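You operate a simulated robot arm through the tools that you are given. There is no shell and no other tool. Be economical: measure what you need, move in short steps, check, and stop when the job is done.

You are at the controls of a simulated robot arm. One attempt, no reset.

TASK
Stand each marker in the hole of its colour and cap it.
Fine: tips up; the pen cup stays.

It is judged by the outcome, as a careful person would: the job done as asked, and still so three seconds after it is handed in. It fails if anything else is knocked over, pushed out of place, dropped, spilled or broken. A push-on lid holds only when it is set on centred and level and pressed home; a screw cap is set on level and turned clockwise until tight.

THE ROBOT
A 7-joint arm with a two-finger parallel gripper, fixed in place. Base frame: the origin is at the foot of the arm, x ahead of it, y to its left, z up; the work surface is at about z = 770. Readings come in mm, rad, newtons and seconds.
With the tool pointing down near the work surface it reaches from about 300 to 700 mm from the base axis. Its first joint turns from -1.152 to 1.152 rad. Payload 1.57 kg.
The tool frame sits at the grasp point between the pads (the TCP): z along the fingers, y along the line on which they close. The tips reach 30 mm beyond it. The gripper opens to 110 mm. The fingers are 24 mm wide and 12 mm thick; the gripper's body (48 by 112 mm) begins 78 mm behind the TCP.
Orientation is that of the tool frame in the base frame, as [roll, pitch, yaw] about the fixed x, y, z axes, in that order (R = Rz(yaw) Ry(pitch) Rx(roll)). With the fingers straight down and closing along the base's y, the tool's x points along the base's -x, its y along +y and its z along -z.

THE INTERFACE
- The arm moves only by the tool drive_tool. Its argument "increments" is a list of rows, each an object (a shift or turn left out is 0, a gripper value left out holds the last) with "linear": the shift along the tool's x, y, z in units of 40 mm (1.0 is 40 mm), a list of three; "dr": the turn, a rotation vector about the tool's x, y, z in units of 5 degrees (1.0 is 5 degrees), a list of three; "claw": the finger opening in mm, from 0 to 110. In form: [{"linear": [tx, ty, tz], "dr": [ax, ay, az], "claw": claw}, ...]. A call has 1 to 12 rows; each row shifts and turns the commanded pose from where the row before left it, along the tool's axes as they then stand. A call with a number of a shift or a turn outside -1 to 1 is refused whole. Rows are played at 5 a second. More than 50 mm and 0.15 rad between two rows, or a gripper value outside its range, and nothing of the call is played. Where a pose cannot be reached the arm comes as near as it can. A force on the tool above 40 N (or 10 N above the force at the start of the call, whichever is more), or a blocked arm, ends the call early, and 0.2 s more pass. Each finger travels about 108 mm/s and halts on what it meets, pressing with about 28 N; the grip force reading is that of the motor and also rises with nothing between the fingers. The clock runs only during rows and for 0.2 s after the last one: add rows that do not move to give the fingers time. It gives the time, the measured TCP pose, the force on the tool (base axes), the opening and the grip force at its end, in the units of the frame above (readings bear some noise), with the torque about the TCP (base axes, N m) and any sound that the robot's microphone picked up, and new pictures: "views" is both (left out), scene, wrist or none.
- Cameras (640 x 400 px; columns grow to the right, rows downward): "scene" is fixed at [167.8, -401.6, 1387.9]; the picture's right is [0.72, -0.69, 0.00], its down [-0.49, -0.51, -0.70] and it looks along [0.49, 0.51, -0.71] (base axes); focal length 336 px, centre (320, 200). "wrist" rides on the gripper at [70, 16, -141] in the tool frame; the picture's right is [-0.23, 0.97, 0.00], its down [-0.86, -0.20, -0.48] and it looks along [-0.47, -0.11, 0.88] (tool axes); focal length 222 px, centre (320, 200). There is no depth. A picture from a camera that has moved, and an enlarged one, comes with that camera's place and axes in the base frame and with its lens.
- inspect(camera, box): a new picture of the part [left, top, right, bottom] of that camera's present view, enlarged. No time passes.
- finish_job(): hands the job in; it is judged then, once.

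Go step by step. Nothing tells you positions but the pictures and the camera data: compare them with the known pose of the tool, close in by small moves and look again before you grip or let go. The budget is 120 turns and 200 pictures, counting those below and the enlarged ones. Unless the task says otherwise, let go and move clear before handing in, and close with one line.

The tools are called after "Emit:" as name(argument=value, ...) on one line, values as JSON. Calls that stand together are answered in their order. drive_tool: Moves the arm, as the interface text tells. Its arguments: {"type":"object","properties":{"increments":{"type":"array","items":{"type":"object","properties":{"linear":{"type":"array","items":{"type":"number"}},"dr":{"type":"array","items":{"type":"number"}},"claw":{"type":"number"}}}},"views":{"type":"string","enum":["both","scene","wrist","none"]}},"required":["increments"]} The other tools are called the same way: inspect (camera, box) takes an enlarged picture of a part of a camera's view; finish_job () hands the job in.

At the start:

```text
clock: 0.0
position: [338.0, -110.5, 1099.7]
orientation: [3.141, -0.001, -3.141]
force: [0.6, 0.3, 0.2]
wrist_torque: [0.01, -0.05, 0.02]
opening: 109.9
grasp_force: 0.1
```

scene: 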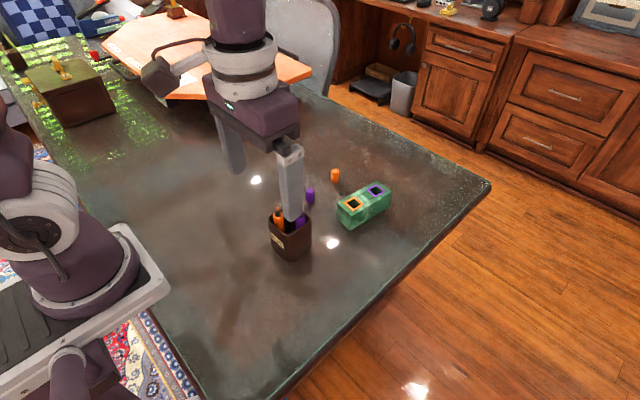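
wrist: 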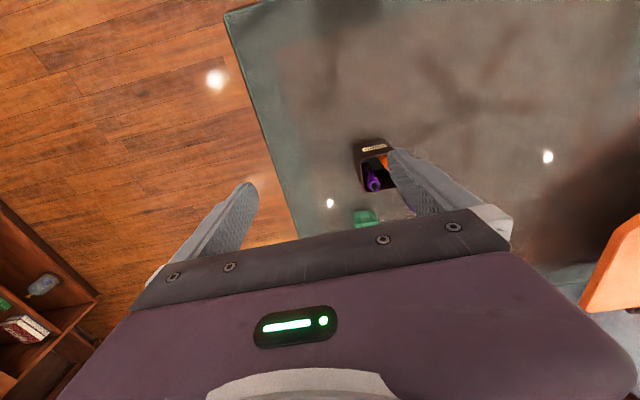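

I see a pen cup holding an orange and a purple marker, two loose caps and a green block with two coloured holes. I'll enlarge these first.

Emit:
inspect(camera="scene", box=[250, 150, 410, 270])

Emit:
inspect(camera="wrist", box=[320, 120, 440, 240])

```text
3.33 times, centred on (330, 210) of scene
camera zoom: at [167.8, -401.6, 1387.9], right [0.72, -0.69, 0.0], down [-0.49, -0.51, -0.7], along [0.49, 0.51, -0.71], focal length 1119 px, centre (287, 167)
```

zoom: 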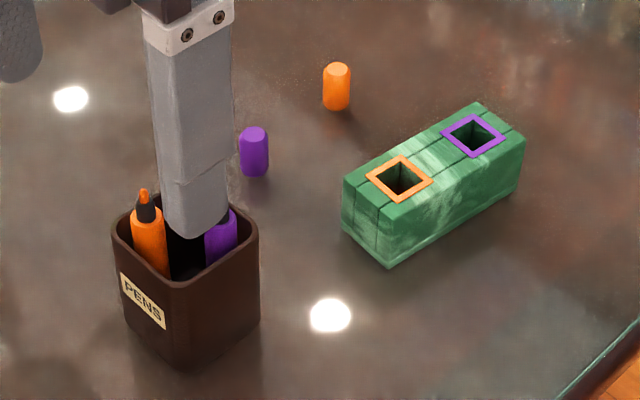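

```text
3.33 times, centred on (380, 180) of wrist
camera zoom: at [267.6, -93.0, 1240.9], right [0.23, 0.97, 0.0], down [0.86, -0.2, 0.48], along [0.47, -0.11, -0.88], focal length 740 px, centre (120, 267)
```

zoom: 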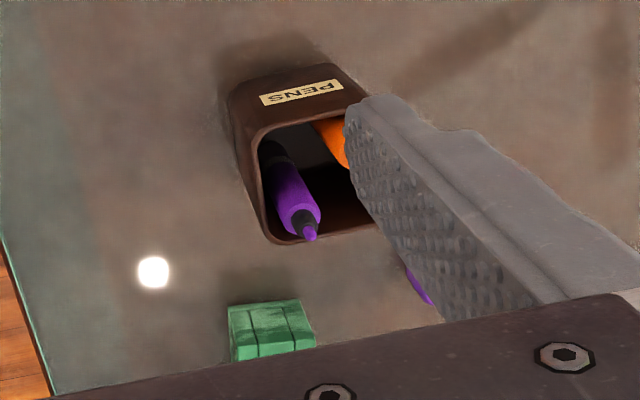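

The finger hides part of the cup. I'll shift the tool to +y so that the cup falls between the fingers, then look again.

Emit:
drive_tool(increments=[{"linear": [0, 1, 0]}, {"linear": [0, 1, 0]}, {"linear": [0.5, 0.3, 0]}, {}])

Emit:
inspect(camera="scene", box=[250, 180, 340, 270])

Emit:
inspect(camera="wrist", box=[240, 60, 440, 210])

```text
clock: 1.0
position: [316.5, -17.0, 1098.4]
orientation: [3.141, -0.002, -3.141]
force: [0.3, -0.4, -0.3]
wrist_torque: [-0.02, 0.04, 0.0]
opening: 110.2
grasp_force: 0.1
camera wrist: at [246.9, 0.1, 1240.5], right [0.23, 0.97, 0.0], down [0.86, -0.2, 0.48], along [0.47, -0.11, -0.88], focal length 222 px, centre (320, 200)
```

scene: 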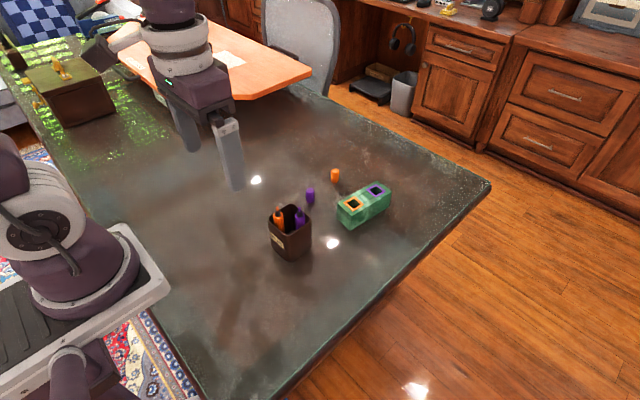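
wrist: 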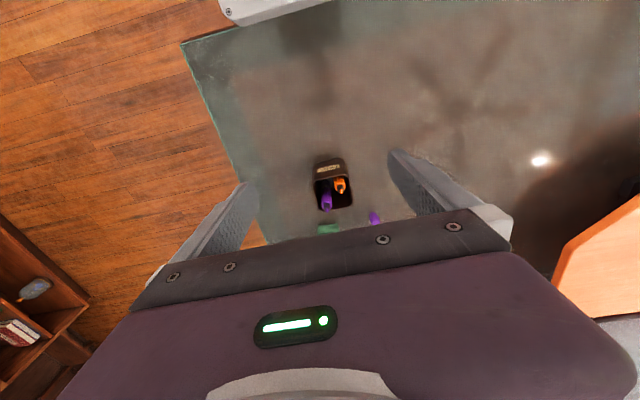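

```text
4.44 times, centred on (295, 225) of scene
camera zoom: at [167.8, -401.6, 1387.9], right [0.72, -0.69, 0.0], down [-0.49, -0.51, -0.7], along [0.49, 0.51, -0.71], focal length 1492 px, centre (431, 89)
```

zoom: 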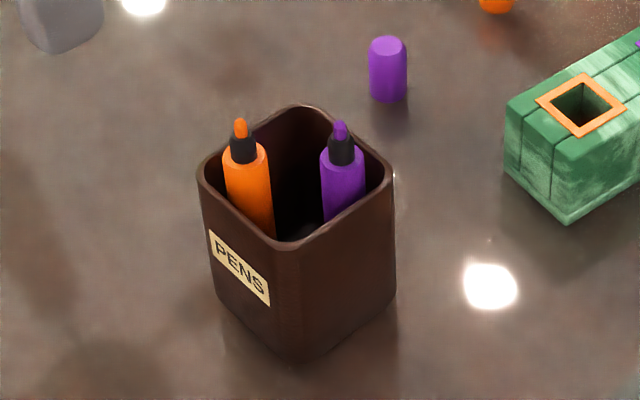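

```text
2.67 times, centred on (340, 135) of wrist
camera zoom: at [246.9, 0.1, 1240.5], right [0.23, 0.97, 0.0], down [0.86, -0.2, 0.48], along [0.47, -0.11, -0.88], focal length 592 px, centre (267, 373)
```

zoom: 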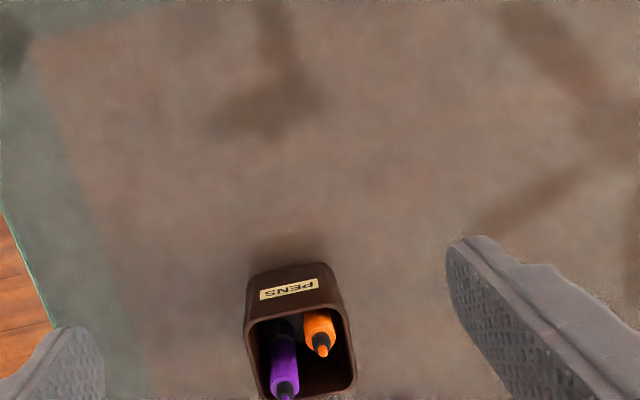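

I've roughly triangulated the marker tips: orange at about (430, 0, 890) and purple at about (455, -35, 890). I'll move closer to refine that.

Emit:
drive_tool(increments=[{"linear": [-0.5, 0.2, 0.8]}, {"linear": [-0.5, 0.1, 0.8]}, {"linear": [-0.6, 0, 0.8]}, {}])

Emit:
inspect(camera="wrist", box=[240, 80, 400, 210])

```text
clock: 2.0
position: [382.7, -6.2, 1001.4]
orientation: [-3.141, -0.002, 3.141]
force: [1.0, -1.1, -0.5]
wrist_torque: [0.0, 0.0, 0.0]
opening: 110.2
grasp_force: 0.1
camera wrist: at [312.6, 11.3, 1142.3], right [0.23, 0.97, 0.0], down [0.85, -0.2, 0.48], along [0.47, -0.11, -0.88], focal length 222 px, centre (320, 200)
```

scene: 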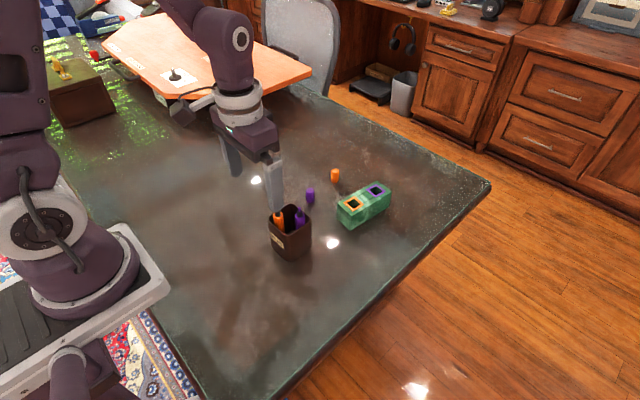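
wrist: 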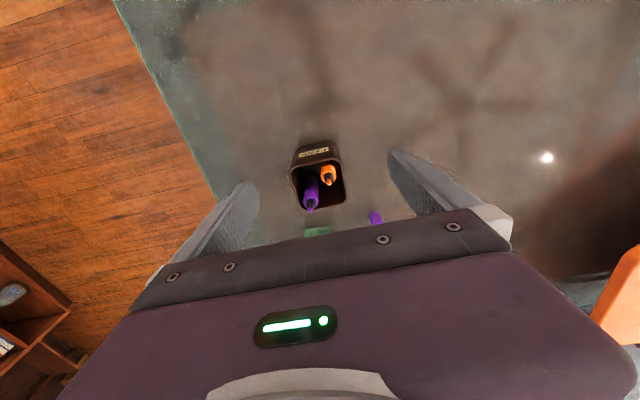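

```text
3.08 times, centred on (320, 145) of wrist
camera zoom: at [312.6, 11.3, 1142.3], right [0.23, 0.97, 0.0], down [0.85, -0.2, 0.48], along [0.47, -0.11, -0.88], focal length 684 px, centre (320, 369)
```

zoom: 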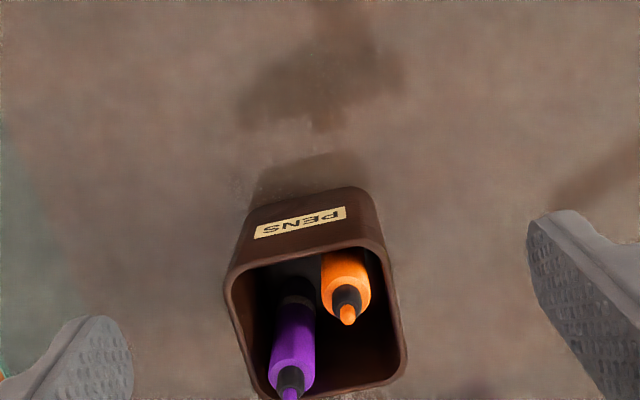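

Tip estimates are now about (455, -35, 896) for purple and (427, -4, 897) for orange, both nearly upright, with the cup rim at z≈858. I'll take purple first, hovering above it with a narrow opening.

Emit:
drive_tool(increments=[{"linear": [-0.6, -0.25, 0.4], "claw": 44}, {"linear": [-0.6, -0.25, 0.4]}, {"linear": [-0.58, -0.23, 0.6]}, {}])

Emit:
inspect(camera="wrist", box=[260, 120, 400, 220])

Emit:
inspect(camera="scene", box=[250, 160, 350, 260])

```text
clock: 3.0
position: [453.6, -35.7, 945.4]
orientation: [-3.141, 0.0, -3.141]
force: [0.3, -0.3, -0.4]
wrist_torque: [0.01, 0.04, 0.01]
opening: 44.0
grasp_force: 0.0
camera wrist: at [383.4, -19.2, 1087.3], right [0.23, 0.97, 0.0], down [0.85, -0.2, 0.48], along [0.47, -0.11, -0.88], focal length 222 px, centre (320, 200)
```

scene: 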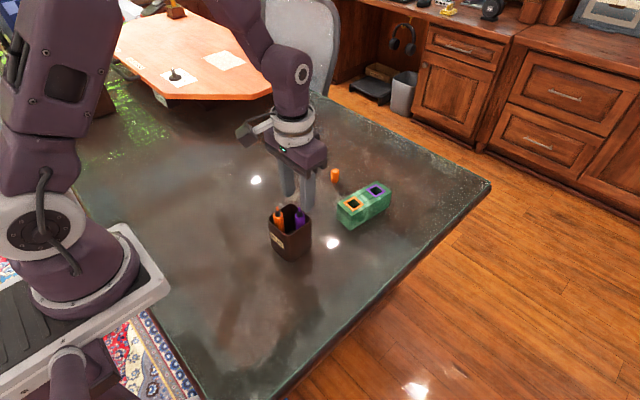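
wrist: 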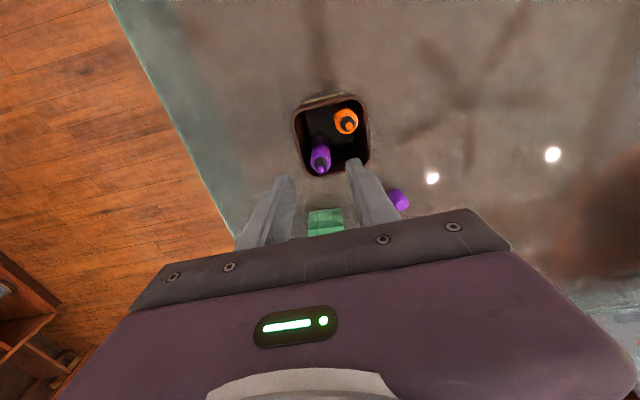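

```text
4.00 times, centred on (330, 170) of wrist
camera zoom: at [383.4, -19.2, 1087.3], right [0.23, 0.97, 0.0], down [0.85, -0.2, 0.48], along [0.47, -0.11, -0.88], focal length 888 px, centre (280, 320)
```

zoom: 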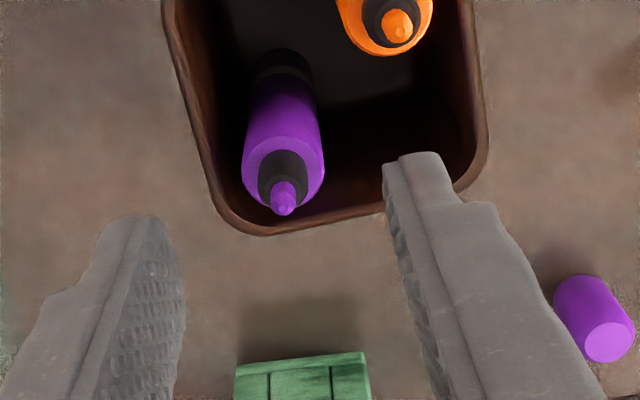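

```text
4.00 times, centred on (300, 210) of scene
camera zoom: at [167.8, -401.6, 1387.9], right [0.72, -0.69, 0.0], down [-0.49, -0.51, -0.7], along [0.49, 0.51, -0.71], focal length 1343 px, centre (400, 160)
```

zoom: 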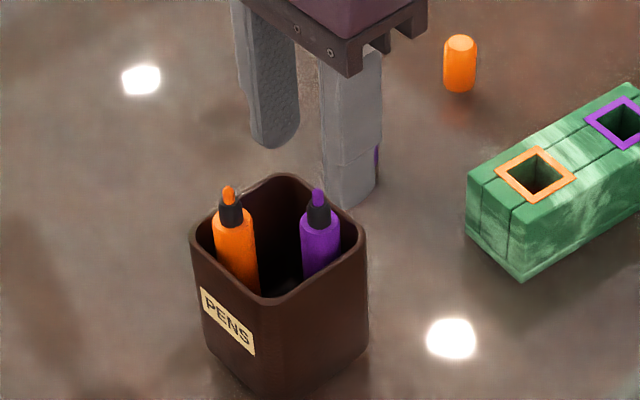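

The purple marker's barrel top looks to be at about (459, -36, 876), leaning slightly towards +x. I'll correct x by 5 mm and descend until the fingertips are just above the rim.

Emit:
drive_tool(increments=[{"linear": [-0.13, 0, 0.3]}, {"linear": [0, 0, 0.4]}, {"linear": [0, 0, 0.4]}, {}])

Emit:
inspect(camera="wrist", box=[260, 120, 400, 220])

Emit:
inspect(camera="scene", box=[260, 180, 340, 260])

```text
clock: 4.0
position: [460.5, -34.6, 904.0]
orientation: [-3.14, 0.0, 3.14]
force: [0.2, -0.3, -0.4]
wrist_torque: [0.02, 0.01, 0.0]
opening: 44.0
grasp_force: 0.1
camera wrist: at [389.0, -18.2, 1044.9], right [0.23, 0.97, 0.0], down [0.86, -0.2, 0.48], along [0.47, -0.11, -0.88], focal length 222 px, centre (320, 200)
```

scene: 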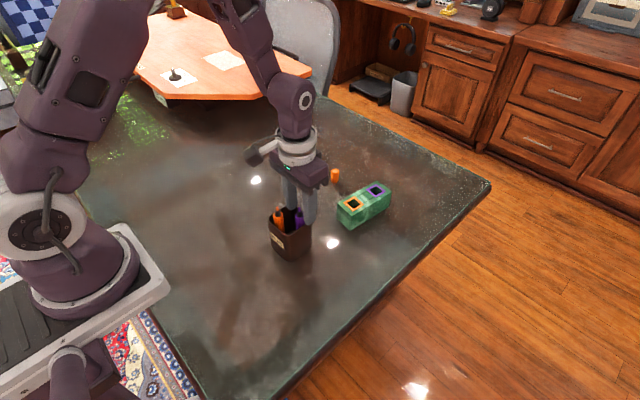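
wrist: 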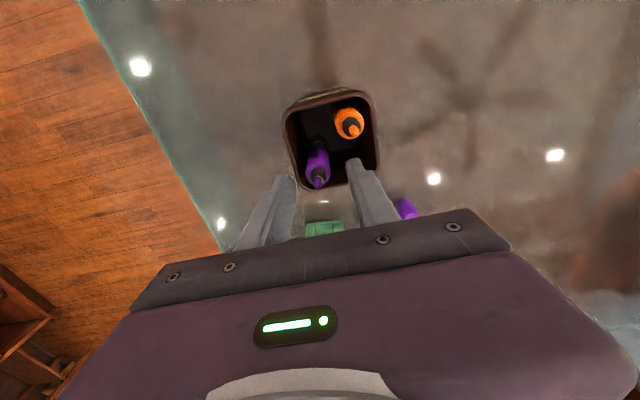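

```text
4.00 times, centred on (330, 170) of wrist
camera zoom: at [389.0, -18.2, 1044.9], right [0.23, 0.97, 0.0], down [0.86, -0.2, 0.48], along [0.47, -0.11, -0.88], focal length 888 px, centre (280, 320)
```

zoom: 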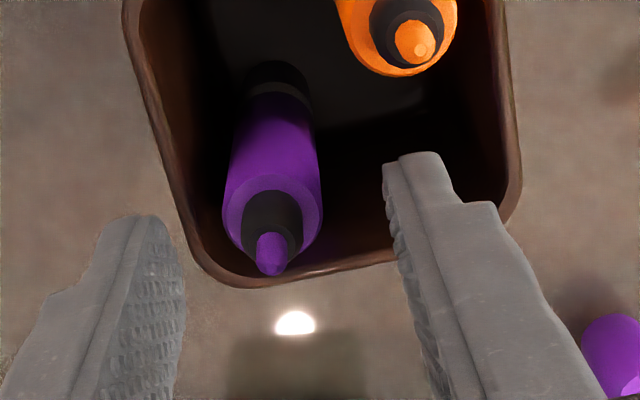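

```text
5.00 times, centred on (300, 220) of scene
camera zoom: at [167.8, -401.6, 1387.9], right [0.72, -0.69, 0.0], down [-0.49, -0.51, -0.7], along [0.49, 0.51, -0.71], focal length 1679 px, centre (420, 100)
```

zoom: 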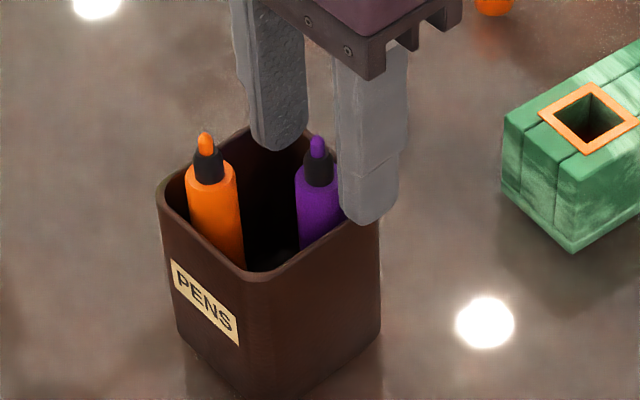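

The purple tip measures about (457, -36, 896). I'll shift by -3 mm in x and -1.5 mm in y, go down 9 mm and close.

Emit:
drive_tool(increments=[{"linear": [0.07, -0.04, 0.12]}, {"linear": [0, 0, 0.1]}, {}], views="none")

Emit:
inspect(camera="wrist", box=[260, 120, 400, 220])

Emit:
inspect(camera="scene", box=[260, 180, 340, 260])

```text
clock: 4.8
position: [456.6, -38.0, 894.0]
orientation: [3.141, 0.0, -3.142]
force: [0.6, 0.4, 0.1]
wrist_torque: [0.01, 0.02, 0.02]
opening: 44.1
grasp_force: 0.0
```

```text
4.00 times, centred on (330, 170) of wrist
camera zoom: at [386.4, -20.4, 1035.9], right [0.23, 0.97, 0.0], down [0.86, -0.2, 0.48], along [0.47, -0.11, -0.88], focal length 888 px, centre (280, 320)
```

zoom: 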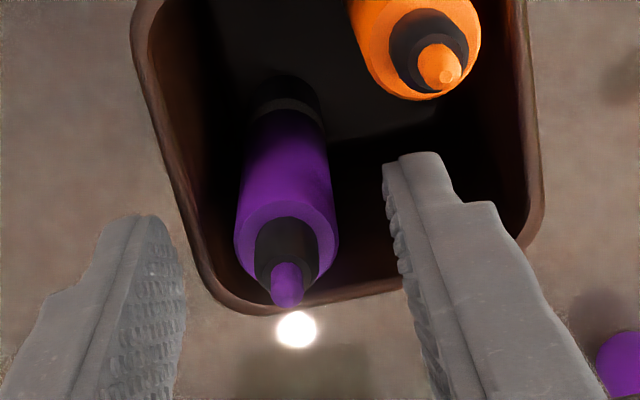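

```text
5.00 times, centred on (300, 220) of scene
camera zoom: at [167.8, -401.6, 1387.9], right [0.72, -0.69, 0.0], down [-0.49, -0.51, -0.7], along [0.49, 0.51, -0.71], focal length 1679 px, centre (420, 100)
```

zoom: 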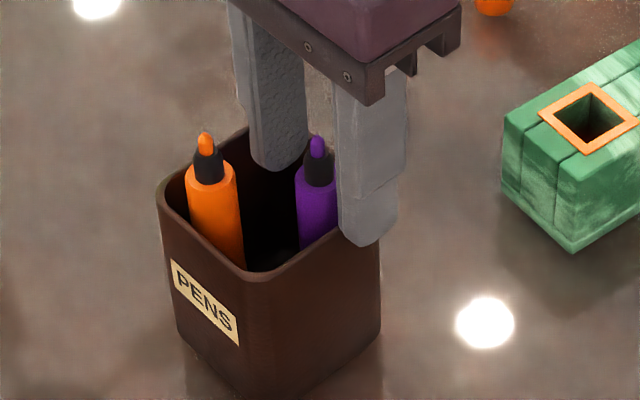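

The tip is centred between the pads. I'll lift 2 mm for rim clearance, then close.

Emit:
drive_tool(increments=[{"linear": [0, 0.02, -0.06]}, {"claw": 12}, {}, {}])

Emit:
inspect(camera="wrist", box=[260, 120, 400, 220])

Emit:
inspect(camera="scene", box=[260, 180, 340, 260])

```text
clock: 5.8
position: [456.6, -36.6, 897.4]
orientation: [-3.141, -0.001, -3.142]
force: [-0.1, 0.1, 0.1]
wrist_torque: [-0.01, -0.03, 0.0]
opening: 18.9
grasp_force: 28.3
camera wrist: at [386.2, -19.3, 1038.5], right [0.23, 0.97, 0.0], down [0.86, -0.2, 0.48], along [0.47, -0.11, -0.88], focal length 222 px, centre (320, 200)
```

scene: 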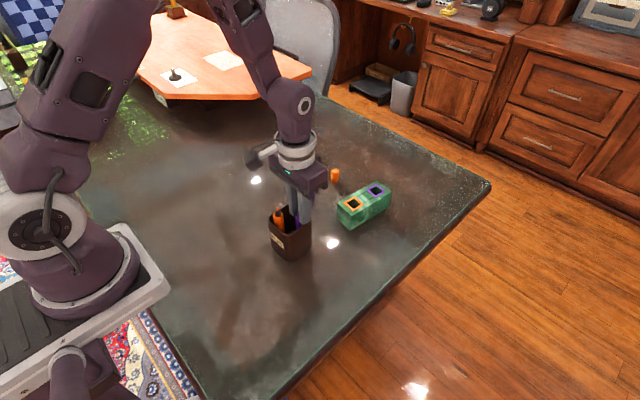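
wrist: 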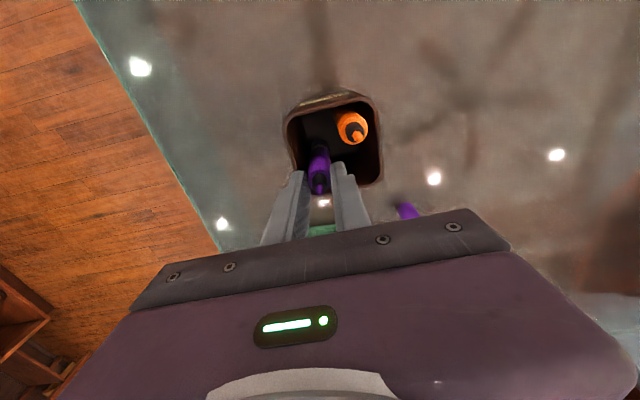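

```text
4.00 times, centred on (330, 170) of wrist
camera zoom: at [386.2, -19.3, 1038.5], right [0.23, 0.97, 0.0], down [0.86, -0.2, 0.48], along [0.47, -0.11, -0.88], focal length 888 px, centre (280, 320)
```

zoom: 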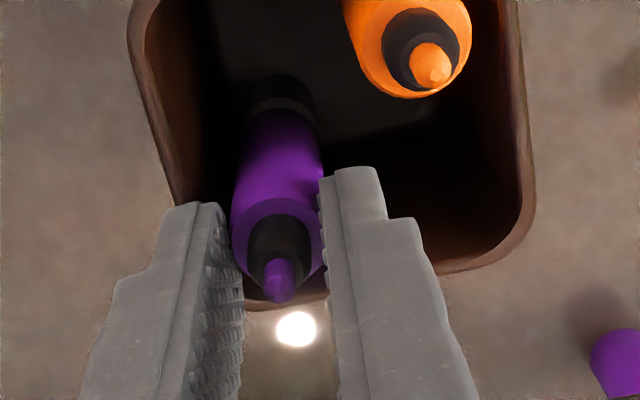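

```text
5.00 times, centred on (300, 220) of scene
camera zoom: at [167.8, -401.6, 1387.9], right [0.72, -0.69, 0.0], down [-0.49, -0.51, -0.7], along [0.49, 0.51, -0.71], focal length 1679 px, centre (420, 100)
```

zoom: 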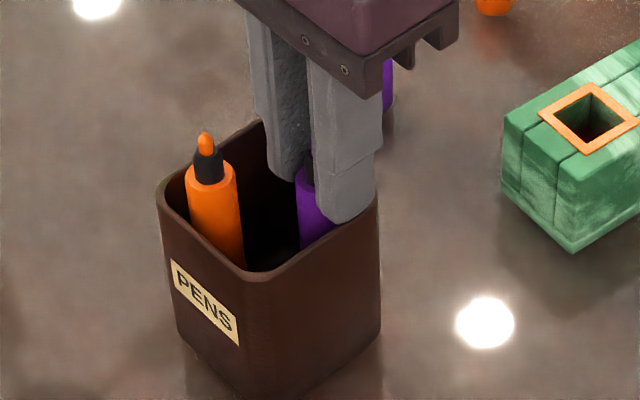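

The purple marker is gripped at 18.9 mm across. I'll lift it straight up.

Emit:
drive_tool(increments=[{"linear": [0, 0, -0.5]}, {"linear": [0, 0, -0.8]}, {"linear": [0, 0, -0.8]}, {"linear": [0, 0, -0.8]}, {"linear": [0, 0, -0.8]}, {}])

Emit:
inspect(camera="scene", box=[240, 130, 360, 270])

Emit:
inspect(camera="wrist", box=[260, 120, 400, 220])

```text
clock: 7.2
position: [454.9, -34.0, 1045.3]
orientation: [-3.141, -0.001, -3.142]
force: [1.5, 0.6, -0.1]
wrist_torque: [0.0, 0.02, -0.02]
opening: 18.7
grasp_force: 27.5
camera wrist: at [385.8, -17.6, 1185.9], right [0.23, 0.97, 0.0], down [0.86, -0.2, 0.48], along [0.47, -0.11, -0.88], focal length 222 px, centre (320, 200)
```

scene: 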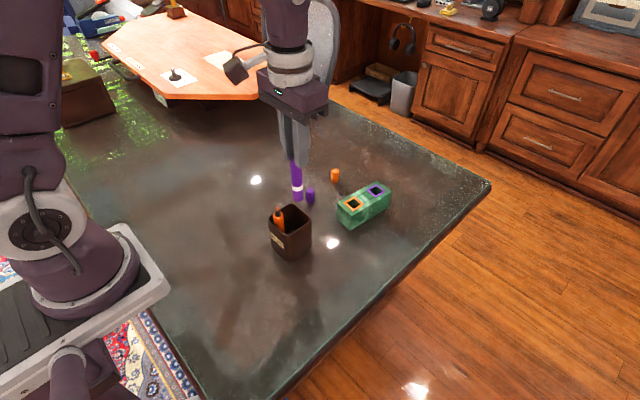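
wrist: 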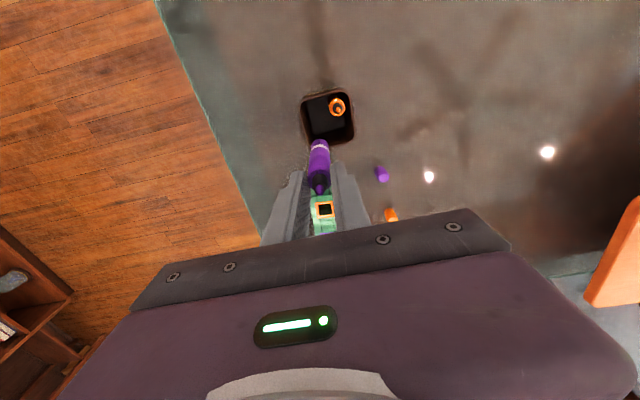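

```text
2.86 times, centred on (300, 200) of scene
camera zoom: at [167.8, -401.6, 1387.9], right [0.72, -0.69, 0.0], down [-0.49, -0.51, -0.7], along [0.49, 0.51, -0.71], focal length 959 px, centre (377, 200)
```

zoom: 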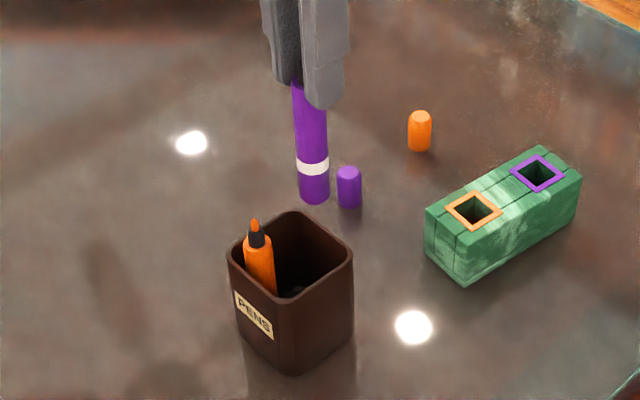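

```text
4.00 times, centred on (330, 170) of wrist
camera zoom: at [385.8, -17.6, 1185.9], right [0.23, 0.97, 0.0], down [0.86, -0.2, 0.48], along [0.47, -0.11, -0.88], focal length 888 px, centre (280, 320)
```

zoom: 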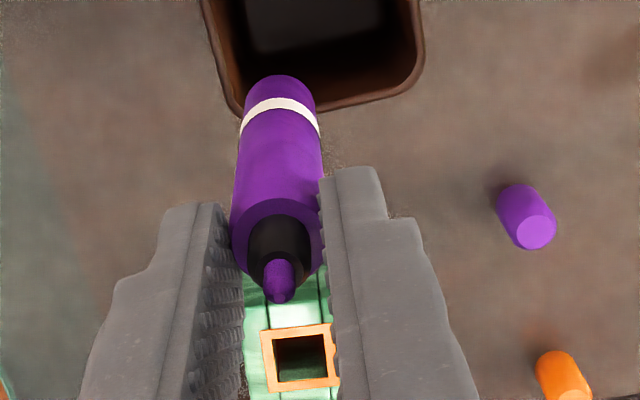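

The marker is held vertically and the cup is undisturbed. The purple hole should be near (678, -65) with its top at z≈820, so I'll carry the marker above it.

Emit:
drive_tool(increments=[{"linear": [-0.8, -0.1, 0]}, {"linear": [-0.8, -0.1, 0]}, {"linear": [-0.8, -0.1, 0]}, {"linear": [-0.8, -0.1, 0]}, {"linear": [-0.8, -0.1, 0.2]}, {"linear": [-0.8, -0.15, 0.2]}, {"linear": [-0.7, -0.15, 0.2]}, {}, {}])

Emit:
inspect(camera="scene", box=[320, 80, 440, 230])

Emit:
inspect(camera="wrist", box=[260, 90, 400, 210])

```text
clock: 9.2
position: [675.6, -69.1, 1022.7]
orientation: [-3.14, 0.0, 3.14]
force: [-0.2, 0.1, 0.6]
wrist_torque: [0.0, 0.02, 0.01]
opening: 18.9
grasp_force: 28.0
camera wrist: at [606.2, -51.3, 1164.0], right [0.23, 0.97, 0.0], down [0.85, -0.2, 0.48], along [0.47, -0.11, -0.88], focal length 222 px, centre (320, 200)
```

scene: 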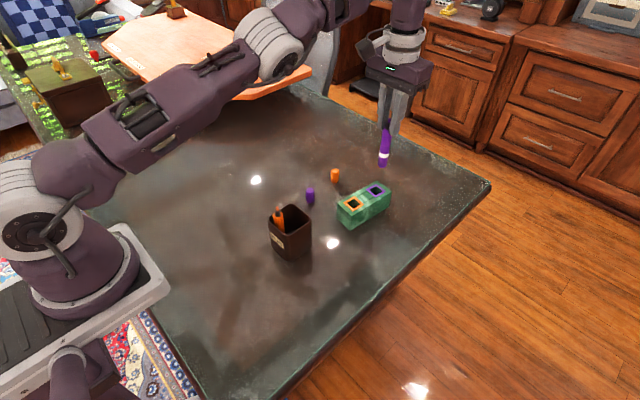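
wrist: 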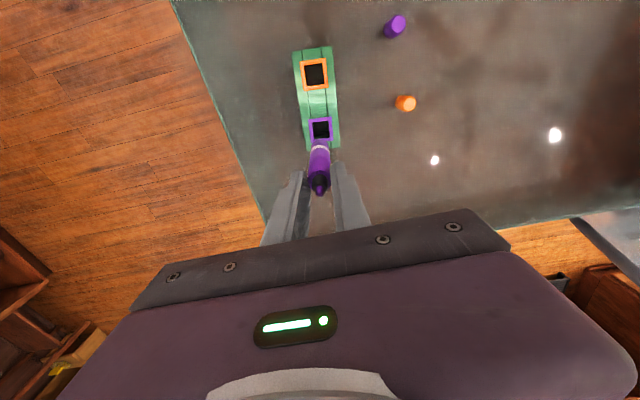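

```text
2.67 times, centred on (380, 155) of scene
camera zoom: at [167.8, -401.6, 1387.9], right [0.72, -0.69, 0.0], down [-0.49, -0.51, -0.7], along [0.49, 0.51, -0.71], focal length 895 px, centre (160, 320)
```

zoom: 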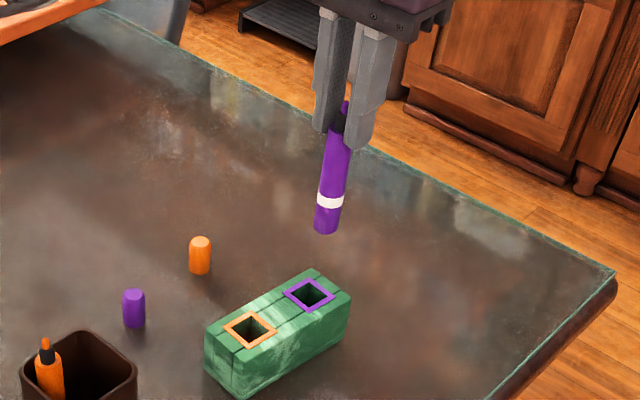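

```text
3.33 times, centred on (330, 150) of wrist
camera zoom: at [606.2, -51.3, 1164.0], right [0.23, 0.97, 0.0], down [0.85, -0.2, 0.48], along [0.47, -0.11, -0.88], focal length 740 px, centre (287, 367)
```

zoom: 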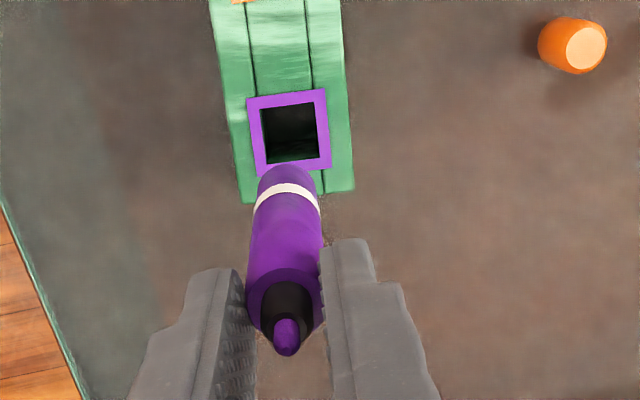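

The marker's lower end looks nearly over the purple hole, with a lean of about 2° at most. I'll come down to about 10 mm above the block and compare directly.

Emit:
drive_tool(increments=[{"linear": [0, 0, 0.5]}, {"linear": [0, 0, 0.5]}, {"linear": [0, 0, 0.5]}, {}], views="none")

Emit:
inspect(camera="scene", box=[330, 130, 420, 230])

Emit:
inspect(camera="wrist", box=[270, 90, 370, 190])

```text
clock: 10.2
position: [675.3, -68.3, 961.5]
orientation: [3.141, -0.001, 3.141]
force: [-0.2, -0.4, 0.2]
wrist_torque: [-0.01, 0.0, 0.06]
opening: 19.0
grasp_force: 28.2
```

```text
4.00 times, centred on (375, 180) of scene
camera zoom: at [167.8, -401.6, 1387.9], right [0.72, -0.69, 0.0], down [-0.49, -0.51, -0.7], along [0.49, 0.51, -0.71], focal length 1343 px, centre (100, 280)
```

zoom: 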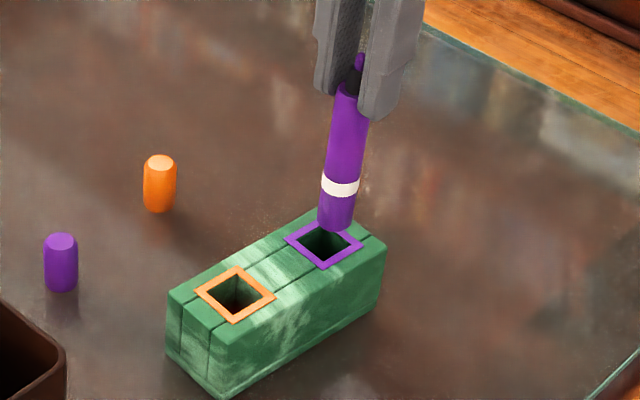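

```text
4.00 times, centred on (320, 140) of wrist
camera zoom: at [605.1, -51.4, 1102.9], right [0.23, 0.97, 0.0], down [0.85, -0.2, 0.48], along [0.47, -0.11, -0.88], focal length 888 px, centre (320, 440)
```

zoom: 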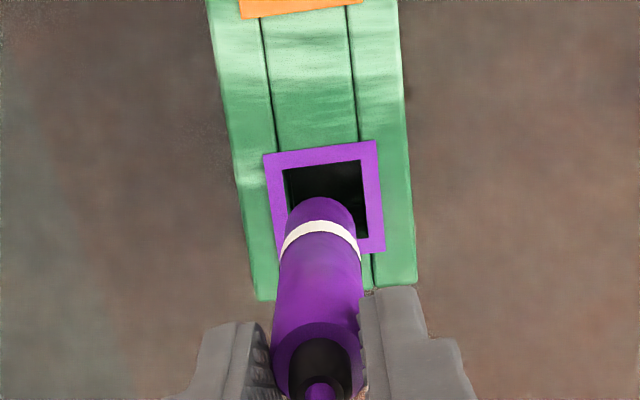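

The two views disagree by a few mm, so I'll zoom in further.

Emit:
inspect(camera="scene", box=[360, 165, 400, 205])

Emit:
inspect(camera="wrist", box=[295, 115, 345, 165])

```text
10.00 times, centred on (380, 185) of scene
camera zoom: at [167.8, -401.6, 1387.9], right [0.72, -0.69, 0.0], down [-0.49, -0.51, -0.7], along [0.49, 0.51, -0.71], focal length 3358 px, centre (-280, 350)
```

zoom: 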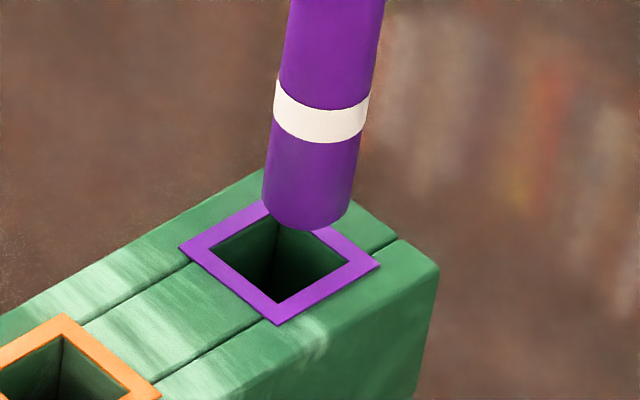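

```text
8.00 times, centred on (320, 140) of wrist
camera zoom: at [605.1, -51.4, 1102.9], right [0.23, 0.97, 0.0], down [0.85, -0.2, 0.48], along [0.47, -0.11, -0.88], focal length 1777 px, centre (320, 680)
```

zoom: 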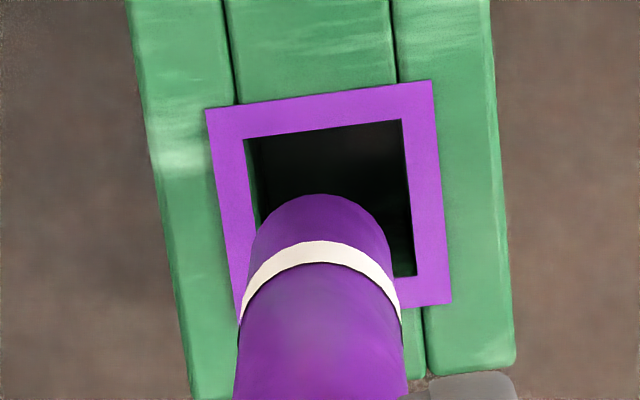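

With the ellipses handled correctly, both views agree that the marker needs about -3.4 mm in x and +2.6 mm in y. I'll apply that, lower it slightly into the mouth, and check.

Emit:
drive_tool(increments=[{"linear": [0.085, 0.065, 0]}, {"linear": [0, 0, 0.25]}, {}], views="none")

Emit:
inspect(camera="scene", box=[360, 165, 400, 205])

Emit:
inspect(camera="wrist", box=[295, 115, 345, 165])

```text
clock: 11.0
position: [671.1, -65.9, 952.2]
orientation: [-3.142, 0.001, -3.141]
force: [0.3, -0.7, -0.9]
wrist_torque: [-0.01, 0.03, -0.02]
opening: 19.0
grasp_force: 27.8
```

```text
10.00 times, centred on (380, 185) of scene
camera zoom: at [167.8, -401.6, 1387.9], right [0.72, -0.69, 0.0], down [-0.49, -0.51, -0.7], along [0.49, 0.51, -0.71], focal length 3358 px, centre (-280, 350)
```

zoom: 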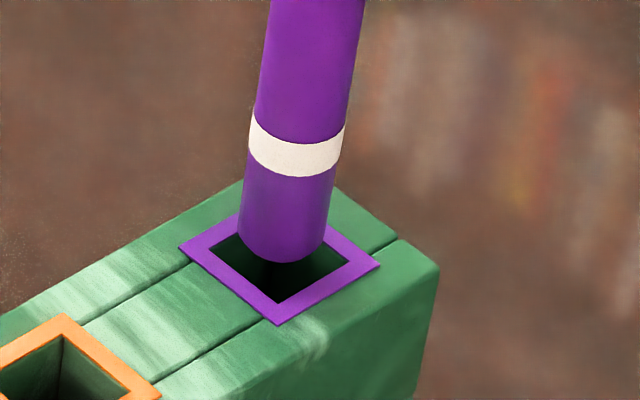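

```text
8.00 times, centred on (320, 140) of wrist
camera zoom: at [601.4, -48.6, 1093.1], right [0.23, 0.97, 0.0], down [0.86, -0.2, 0.48], along [0.47, -0.11, -0.88], focal length 1777 px, centre (320, 680)
```

zoom: 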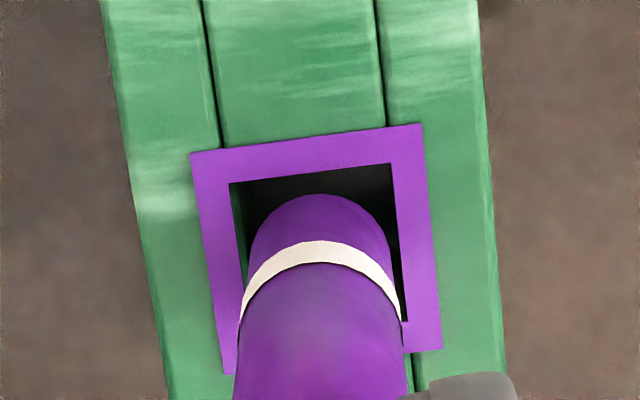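

Both views now show it centred within about 1 mm. I'll lower it into the hole in small steps.

Emit:
drive_tool(increments=[{"linear": [0, 0, 0.25]}, {"linear": [0, 0, 0.25]}, {"linear": [0, 0, 0.25]}, {}], views="none")

Emit:
inspect(camera="scene", box=[340, 130, 420, 210])

Emit:
inspect(camera="wrist", box=[280, 110, 360, 190])

```text
clock: 12.0
position: [673.3, -65.4, 921.0]
orientation: [-3.141, 0.0, -3.141]
force: [1.1, -0.3, 0.4]
wrist_torque: [0.03, -0.01, -0.01]
opening: 18.8
grasp_force: 28.3
```

```text
5.00 times, centred on (380, 170) of scene
camera zoom: at [167.8, -401.6, 1387.9], right [0.72, -0.69, 0.0], down [-0.49, -0.51, -0.7], along [0.49, 0.51, -0.71], focal length 1679 px, centre (20, 350)
```

zoom: 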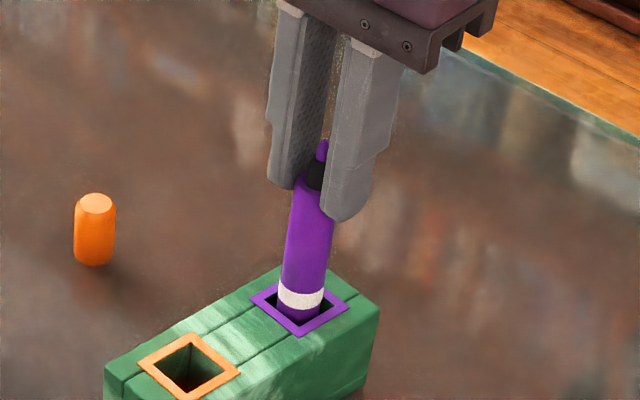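

```text
5.00 times, centred on (320, 150) of wrist
camera zoom: at [602.1, -48.2, 1062.4], right [0.23, 0.97, 0.0], down [0.86, -0.2, 0.48], along [0.47, -0.11, -0.88], focal length 1111 px, centre (320, 450)
```

zoom: 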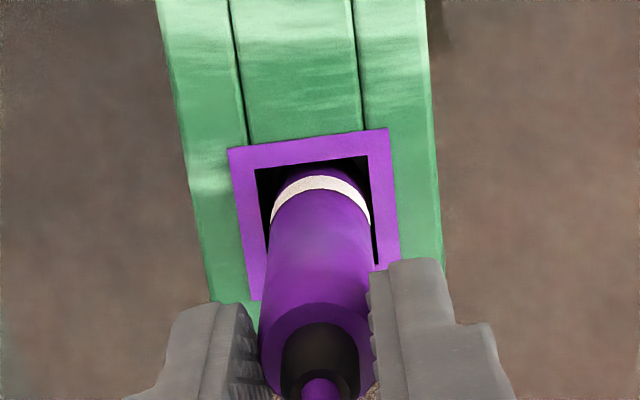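

It's inside the hole. I'll continue down gently to find the floor.

Emit:
drive_tool(increments=[{"linear": [0, 0, 0.15]}, {"linear": [0, 0, 0.15]}, {"linear": [0, 0, 0.1]}, {}], views="none")

Emit:
drive_tool(increments=[{"linear": [0, 0, 0.05]}, {}], views="none")

Emit:
drive_tool(increments=[{"linear": [0, 0, 0.05]}, {}], views="none")

```text
clock: 13.0
position: [673.2, -65.8, 904.9]
orientation: [3.14, -0.002, -3.141]
force: [-0.1, -0.2, -1.0]
wrist_torque: [0.01, -0.05, 0.02]
opening: 19.1
grasp_force: 27.5
```

```text
clock: 13.6
position: [672.3, -65.7, 902.3]
orientation: [3.142, -0.001, 3.141]
force: [-0.2, 0.0, -0.2]
wrist_torque: [-0.03, -0.03, 0.0]
opening: 19.1
grasp_force: 28.0
```

```text
clock: 14.2
position: [672.3, -65.5, 901.5]
orientation: [-3.14, 0.001, 3.141]
force: [0.4, 0.5, 0.4]
wrist_torque: [0.01, 0.0, 0.0]
opening: 19.0
grasp_force: 27.7
```

No floor contact yet, so I'll keep going in small steps.

Emit:
drive_tool(increments=[{"linear": [0, 0, 0.05]}, {}], views="none")

Emit:
drive_tool(increments=[{"linear": [0, 0, 0.05]}, {}], views="none")

Emit:
drive_tool(increments=[{"linear": [0, 0, 0.05]}, {}], views="both")

Emit:
inspect(camera="scene", box=[340, 130, 420, 210])

```text
clock: 14.8
position: [673.0, -67.0, 899.6]
orientation: [-3.14, 0.001, 3.141]
force: [-1.9, 0.3, 11.1]
wrist_torque: [0.04, 0.23, -0.03]
opening: 18.7
grasp_force: 28.3
```

```text
clock: 15.4
position: [671.9, -65.5, 899.0]
orientation: [3.142, 0.004, -3.141]
force: [0.6, -0.1, 23.7]
wrist_torque: [-0.33, -0.22, -0.01]
opening: 19.2
grasp_force: 27.8
```

```text
clock: 16.0
position: [672.8, -65.9, 895.3]
orientation: [-3.141, 0.002, -3.141]
force: [1.2, -0.5, 21.7]
wrist_torque: [-0.3, -0.15, -0.02]
opening: 19.2
grasp_force: 27.5
camera wrist: at [601.3, -48.6, 1037.3], right [0.23, 0.97, 0.0], down [0.85, -0.2, 0.48], along [0.47, -0.11, -0.88], focal length 222 px, centre (320, 200)
```

scene: 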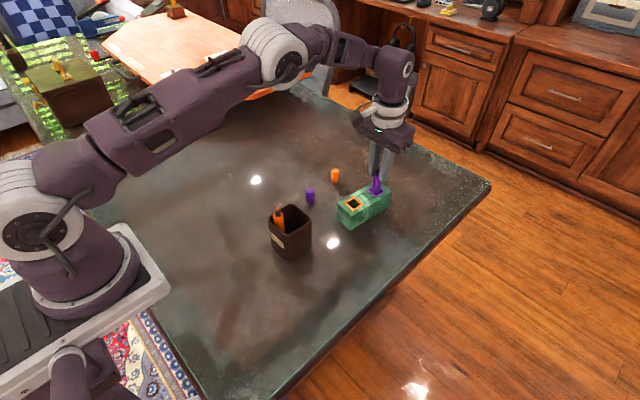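
wrist: 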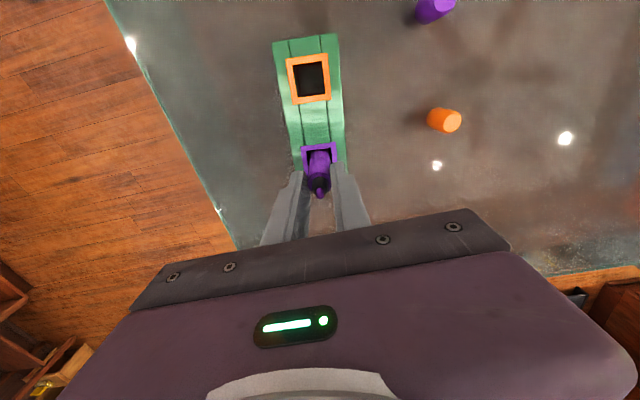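

```text
5.00 times, centred on (380, 170) of scene
camera zoom: at [167.4, -401.6, 1388.0], right [0.72, -0.69, 0.0], down [-0.49, -0.51, -0.7], along [0.49, 0.51, -0.71], focal length 1679 px, centre (20, 350)
```

zoom: 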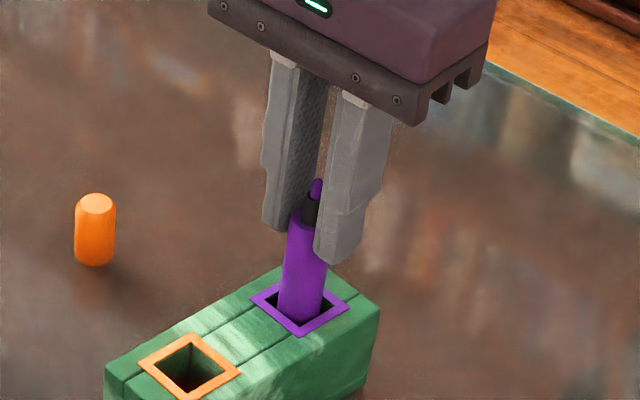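

The marker is on the hole floor. I'll release it and rise.

Emit:
drive_tool(increments=[{"linear": [0, 0, -0.05]}, {"claw": 50}, {}, {}, {"linear": [0, 0, -0.5]}, {"linear": [0, 0, -0.8]}, {"linear": [0.3, 0, -0.8]}, {"linear": [0.8, 0, -0.5]}, {}])

Emit:
inspect(camera="scene", box=[320, 130, 420, 230])

Emit:
inspect(camera="wrist", box=[250, 100, 370, 220])

```text
clock: 18.0
position: [628.8, -67.3, 999.8]
orientation: [3.14, 0.001, -3.141]
force: [-0.6, 0.0, -0.4]
wrist_torque: [0.01, -0.01, -0.02]
opening: 50.3
grasp_force: 0.0
camera wrist: at [557.5, -48.3, 1141.4], right [0.23, 0.97, 0.0], down [0.86, -0.2, 0.48], along [0.47, -0.11, -0.88], focal length 222 px, centre (320, 200)
```

scene: 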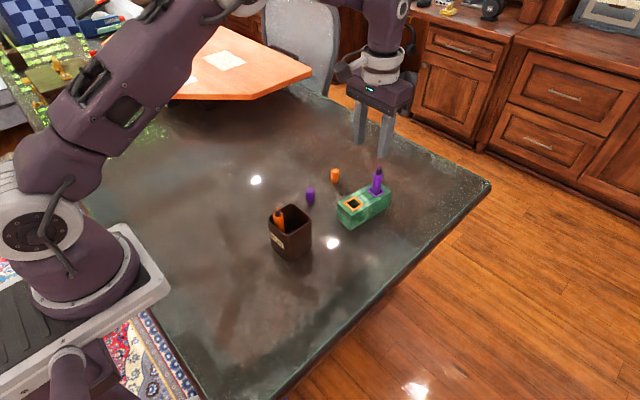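
wrist: 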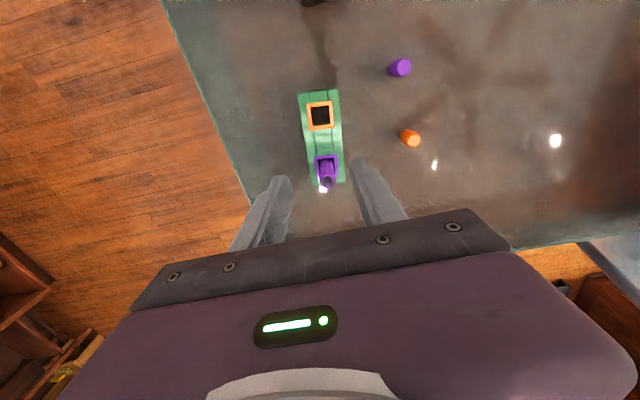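

```text
4.00 times, centred on (370, 180) of scene
camera zoom: at [167.8, -401.6, 1387.9], right [0.72, -0.69, 0.0], down [-0.49, -0.51, -0.7], along [0.49, 0.51, -0.71], focal length 1343 px, centre (120, 280)
```

zoom: 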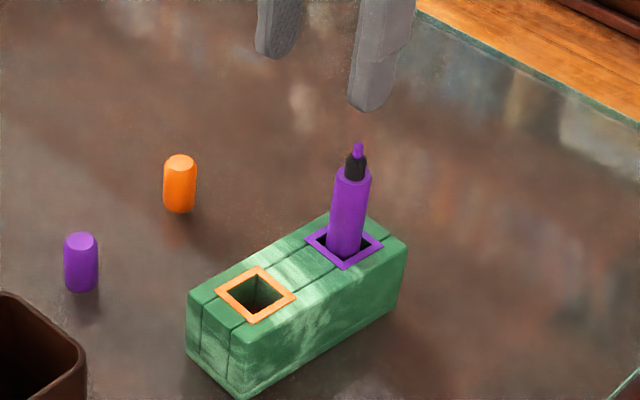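

```text
3.33 times, centred on (310, 160) of wrist
camera zoom: at [557.5, -48.3, 1141.4], right [0.23, 0.97, 0.0], down [0.86, -0.2, 0.48], along [0.47, -0.11, -0.88], focal length 740 px, centre (353, 333)
```

zoom: 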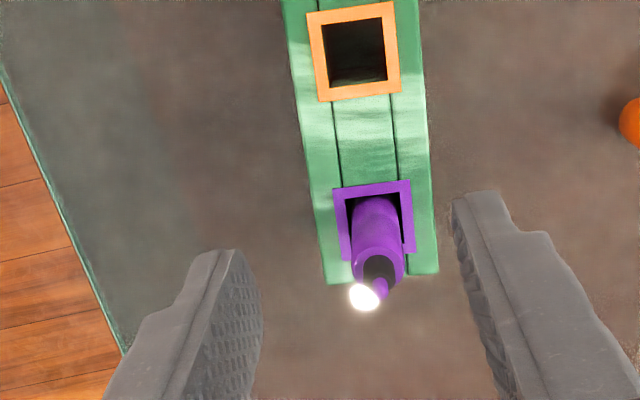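

Purple stands well, with its tip near (673, -66). Next I'll hover over the orange marker in the cup.

Emit:
drive_tool(increments=[{"linear": [0.9, 0.2, 0], "claw": 44}, {"linear": [0.9, 0.2, 0]}, {"linear": [0.9, 0.3, 0]}, {"linear": [0.9, 0.3, 0]}, {"linear": [0.9, 0.3, 0.2]}, {"linear": [0.5, 0.27, 0.6]}, {"linear": [0, 0, 0.6]}, {}, {}])

Emit:
inspect(camera="wrist", box=[260, 120, 400, 220])

Emit:
inspect(camera="scene", box=[250, 170, 330, 250])

```text
clock: 20.0
position: [427.4, -2.3, 945.4]
orientation: [3.141, 0.0, 3.141]
force: [0.2, 0.2, 1.2]
wrist_torque: [-0.03, 0.0, -0.02]
opening: 43.8
grasp_force: 0.0
camera wrist: at [357.4, 13.9, 1087.0], right [0.23, 0.97, 0.0], down [0.86, -0.2, 0.48], along [0.47, -0.11, -0.88], focal length 222 px, centre (320, 200)
```

scene: 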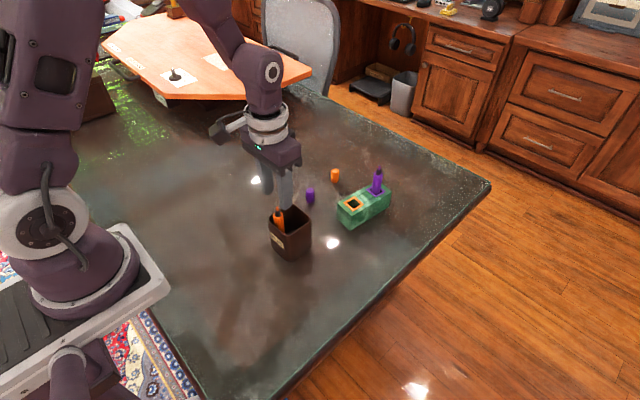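
wrist: 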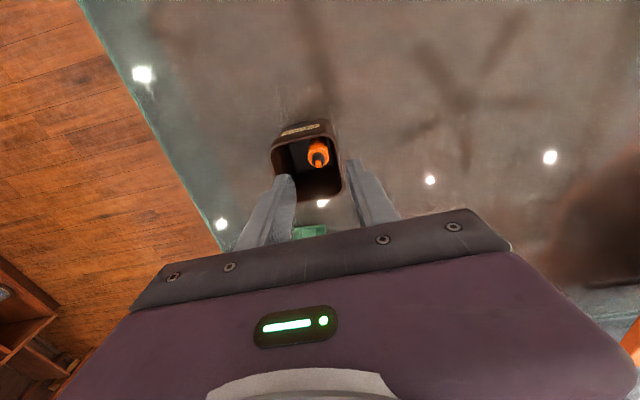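

```text
4.00 times, centred on (330, 170) of wrist
camera zoom: at [357.4, 13.9, 1087.0], right [0.23, 0.97, 0.0], down [0.86, -0.2, 0.48], along [0.47, -0.11, -0.88], focal length 888 px, centre (280, 320)
```

zoom: 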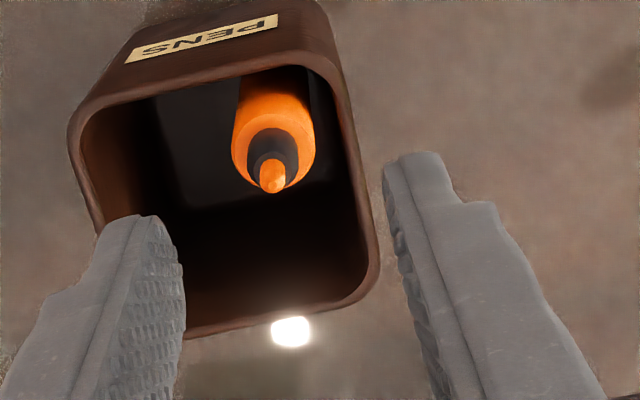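

```text
5.00 times, centred on (290, 210) of scene
camera zoom: at [167.8, -401.6, 1387.9], right [0.72, -0.69, 0.0], down [-0.49, -0.51, -0.7], along [0.49, 0.51, -0.71], focal length 1679 px, centre (470, 150)
```

zoom: 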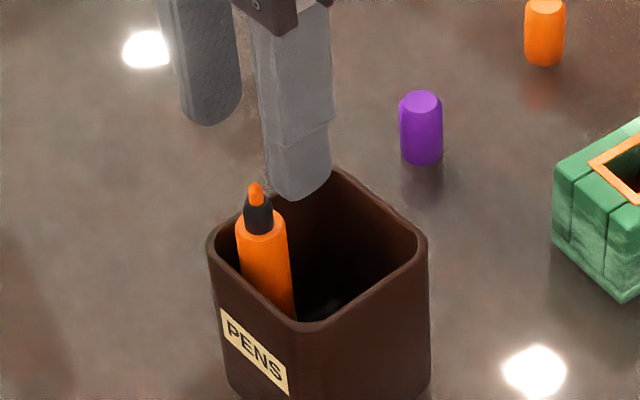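

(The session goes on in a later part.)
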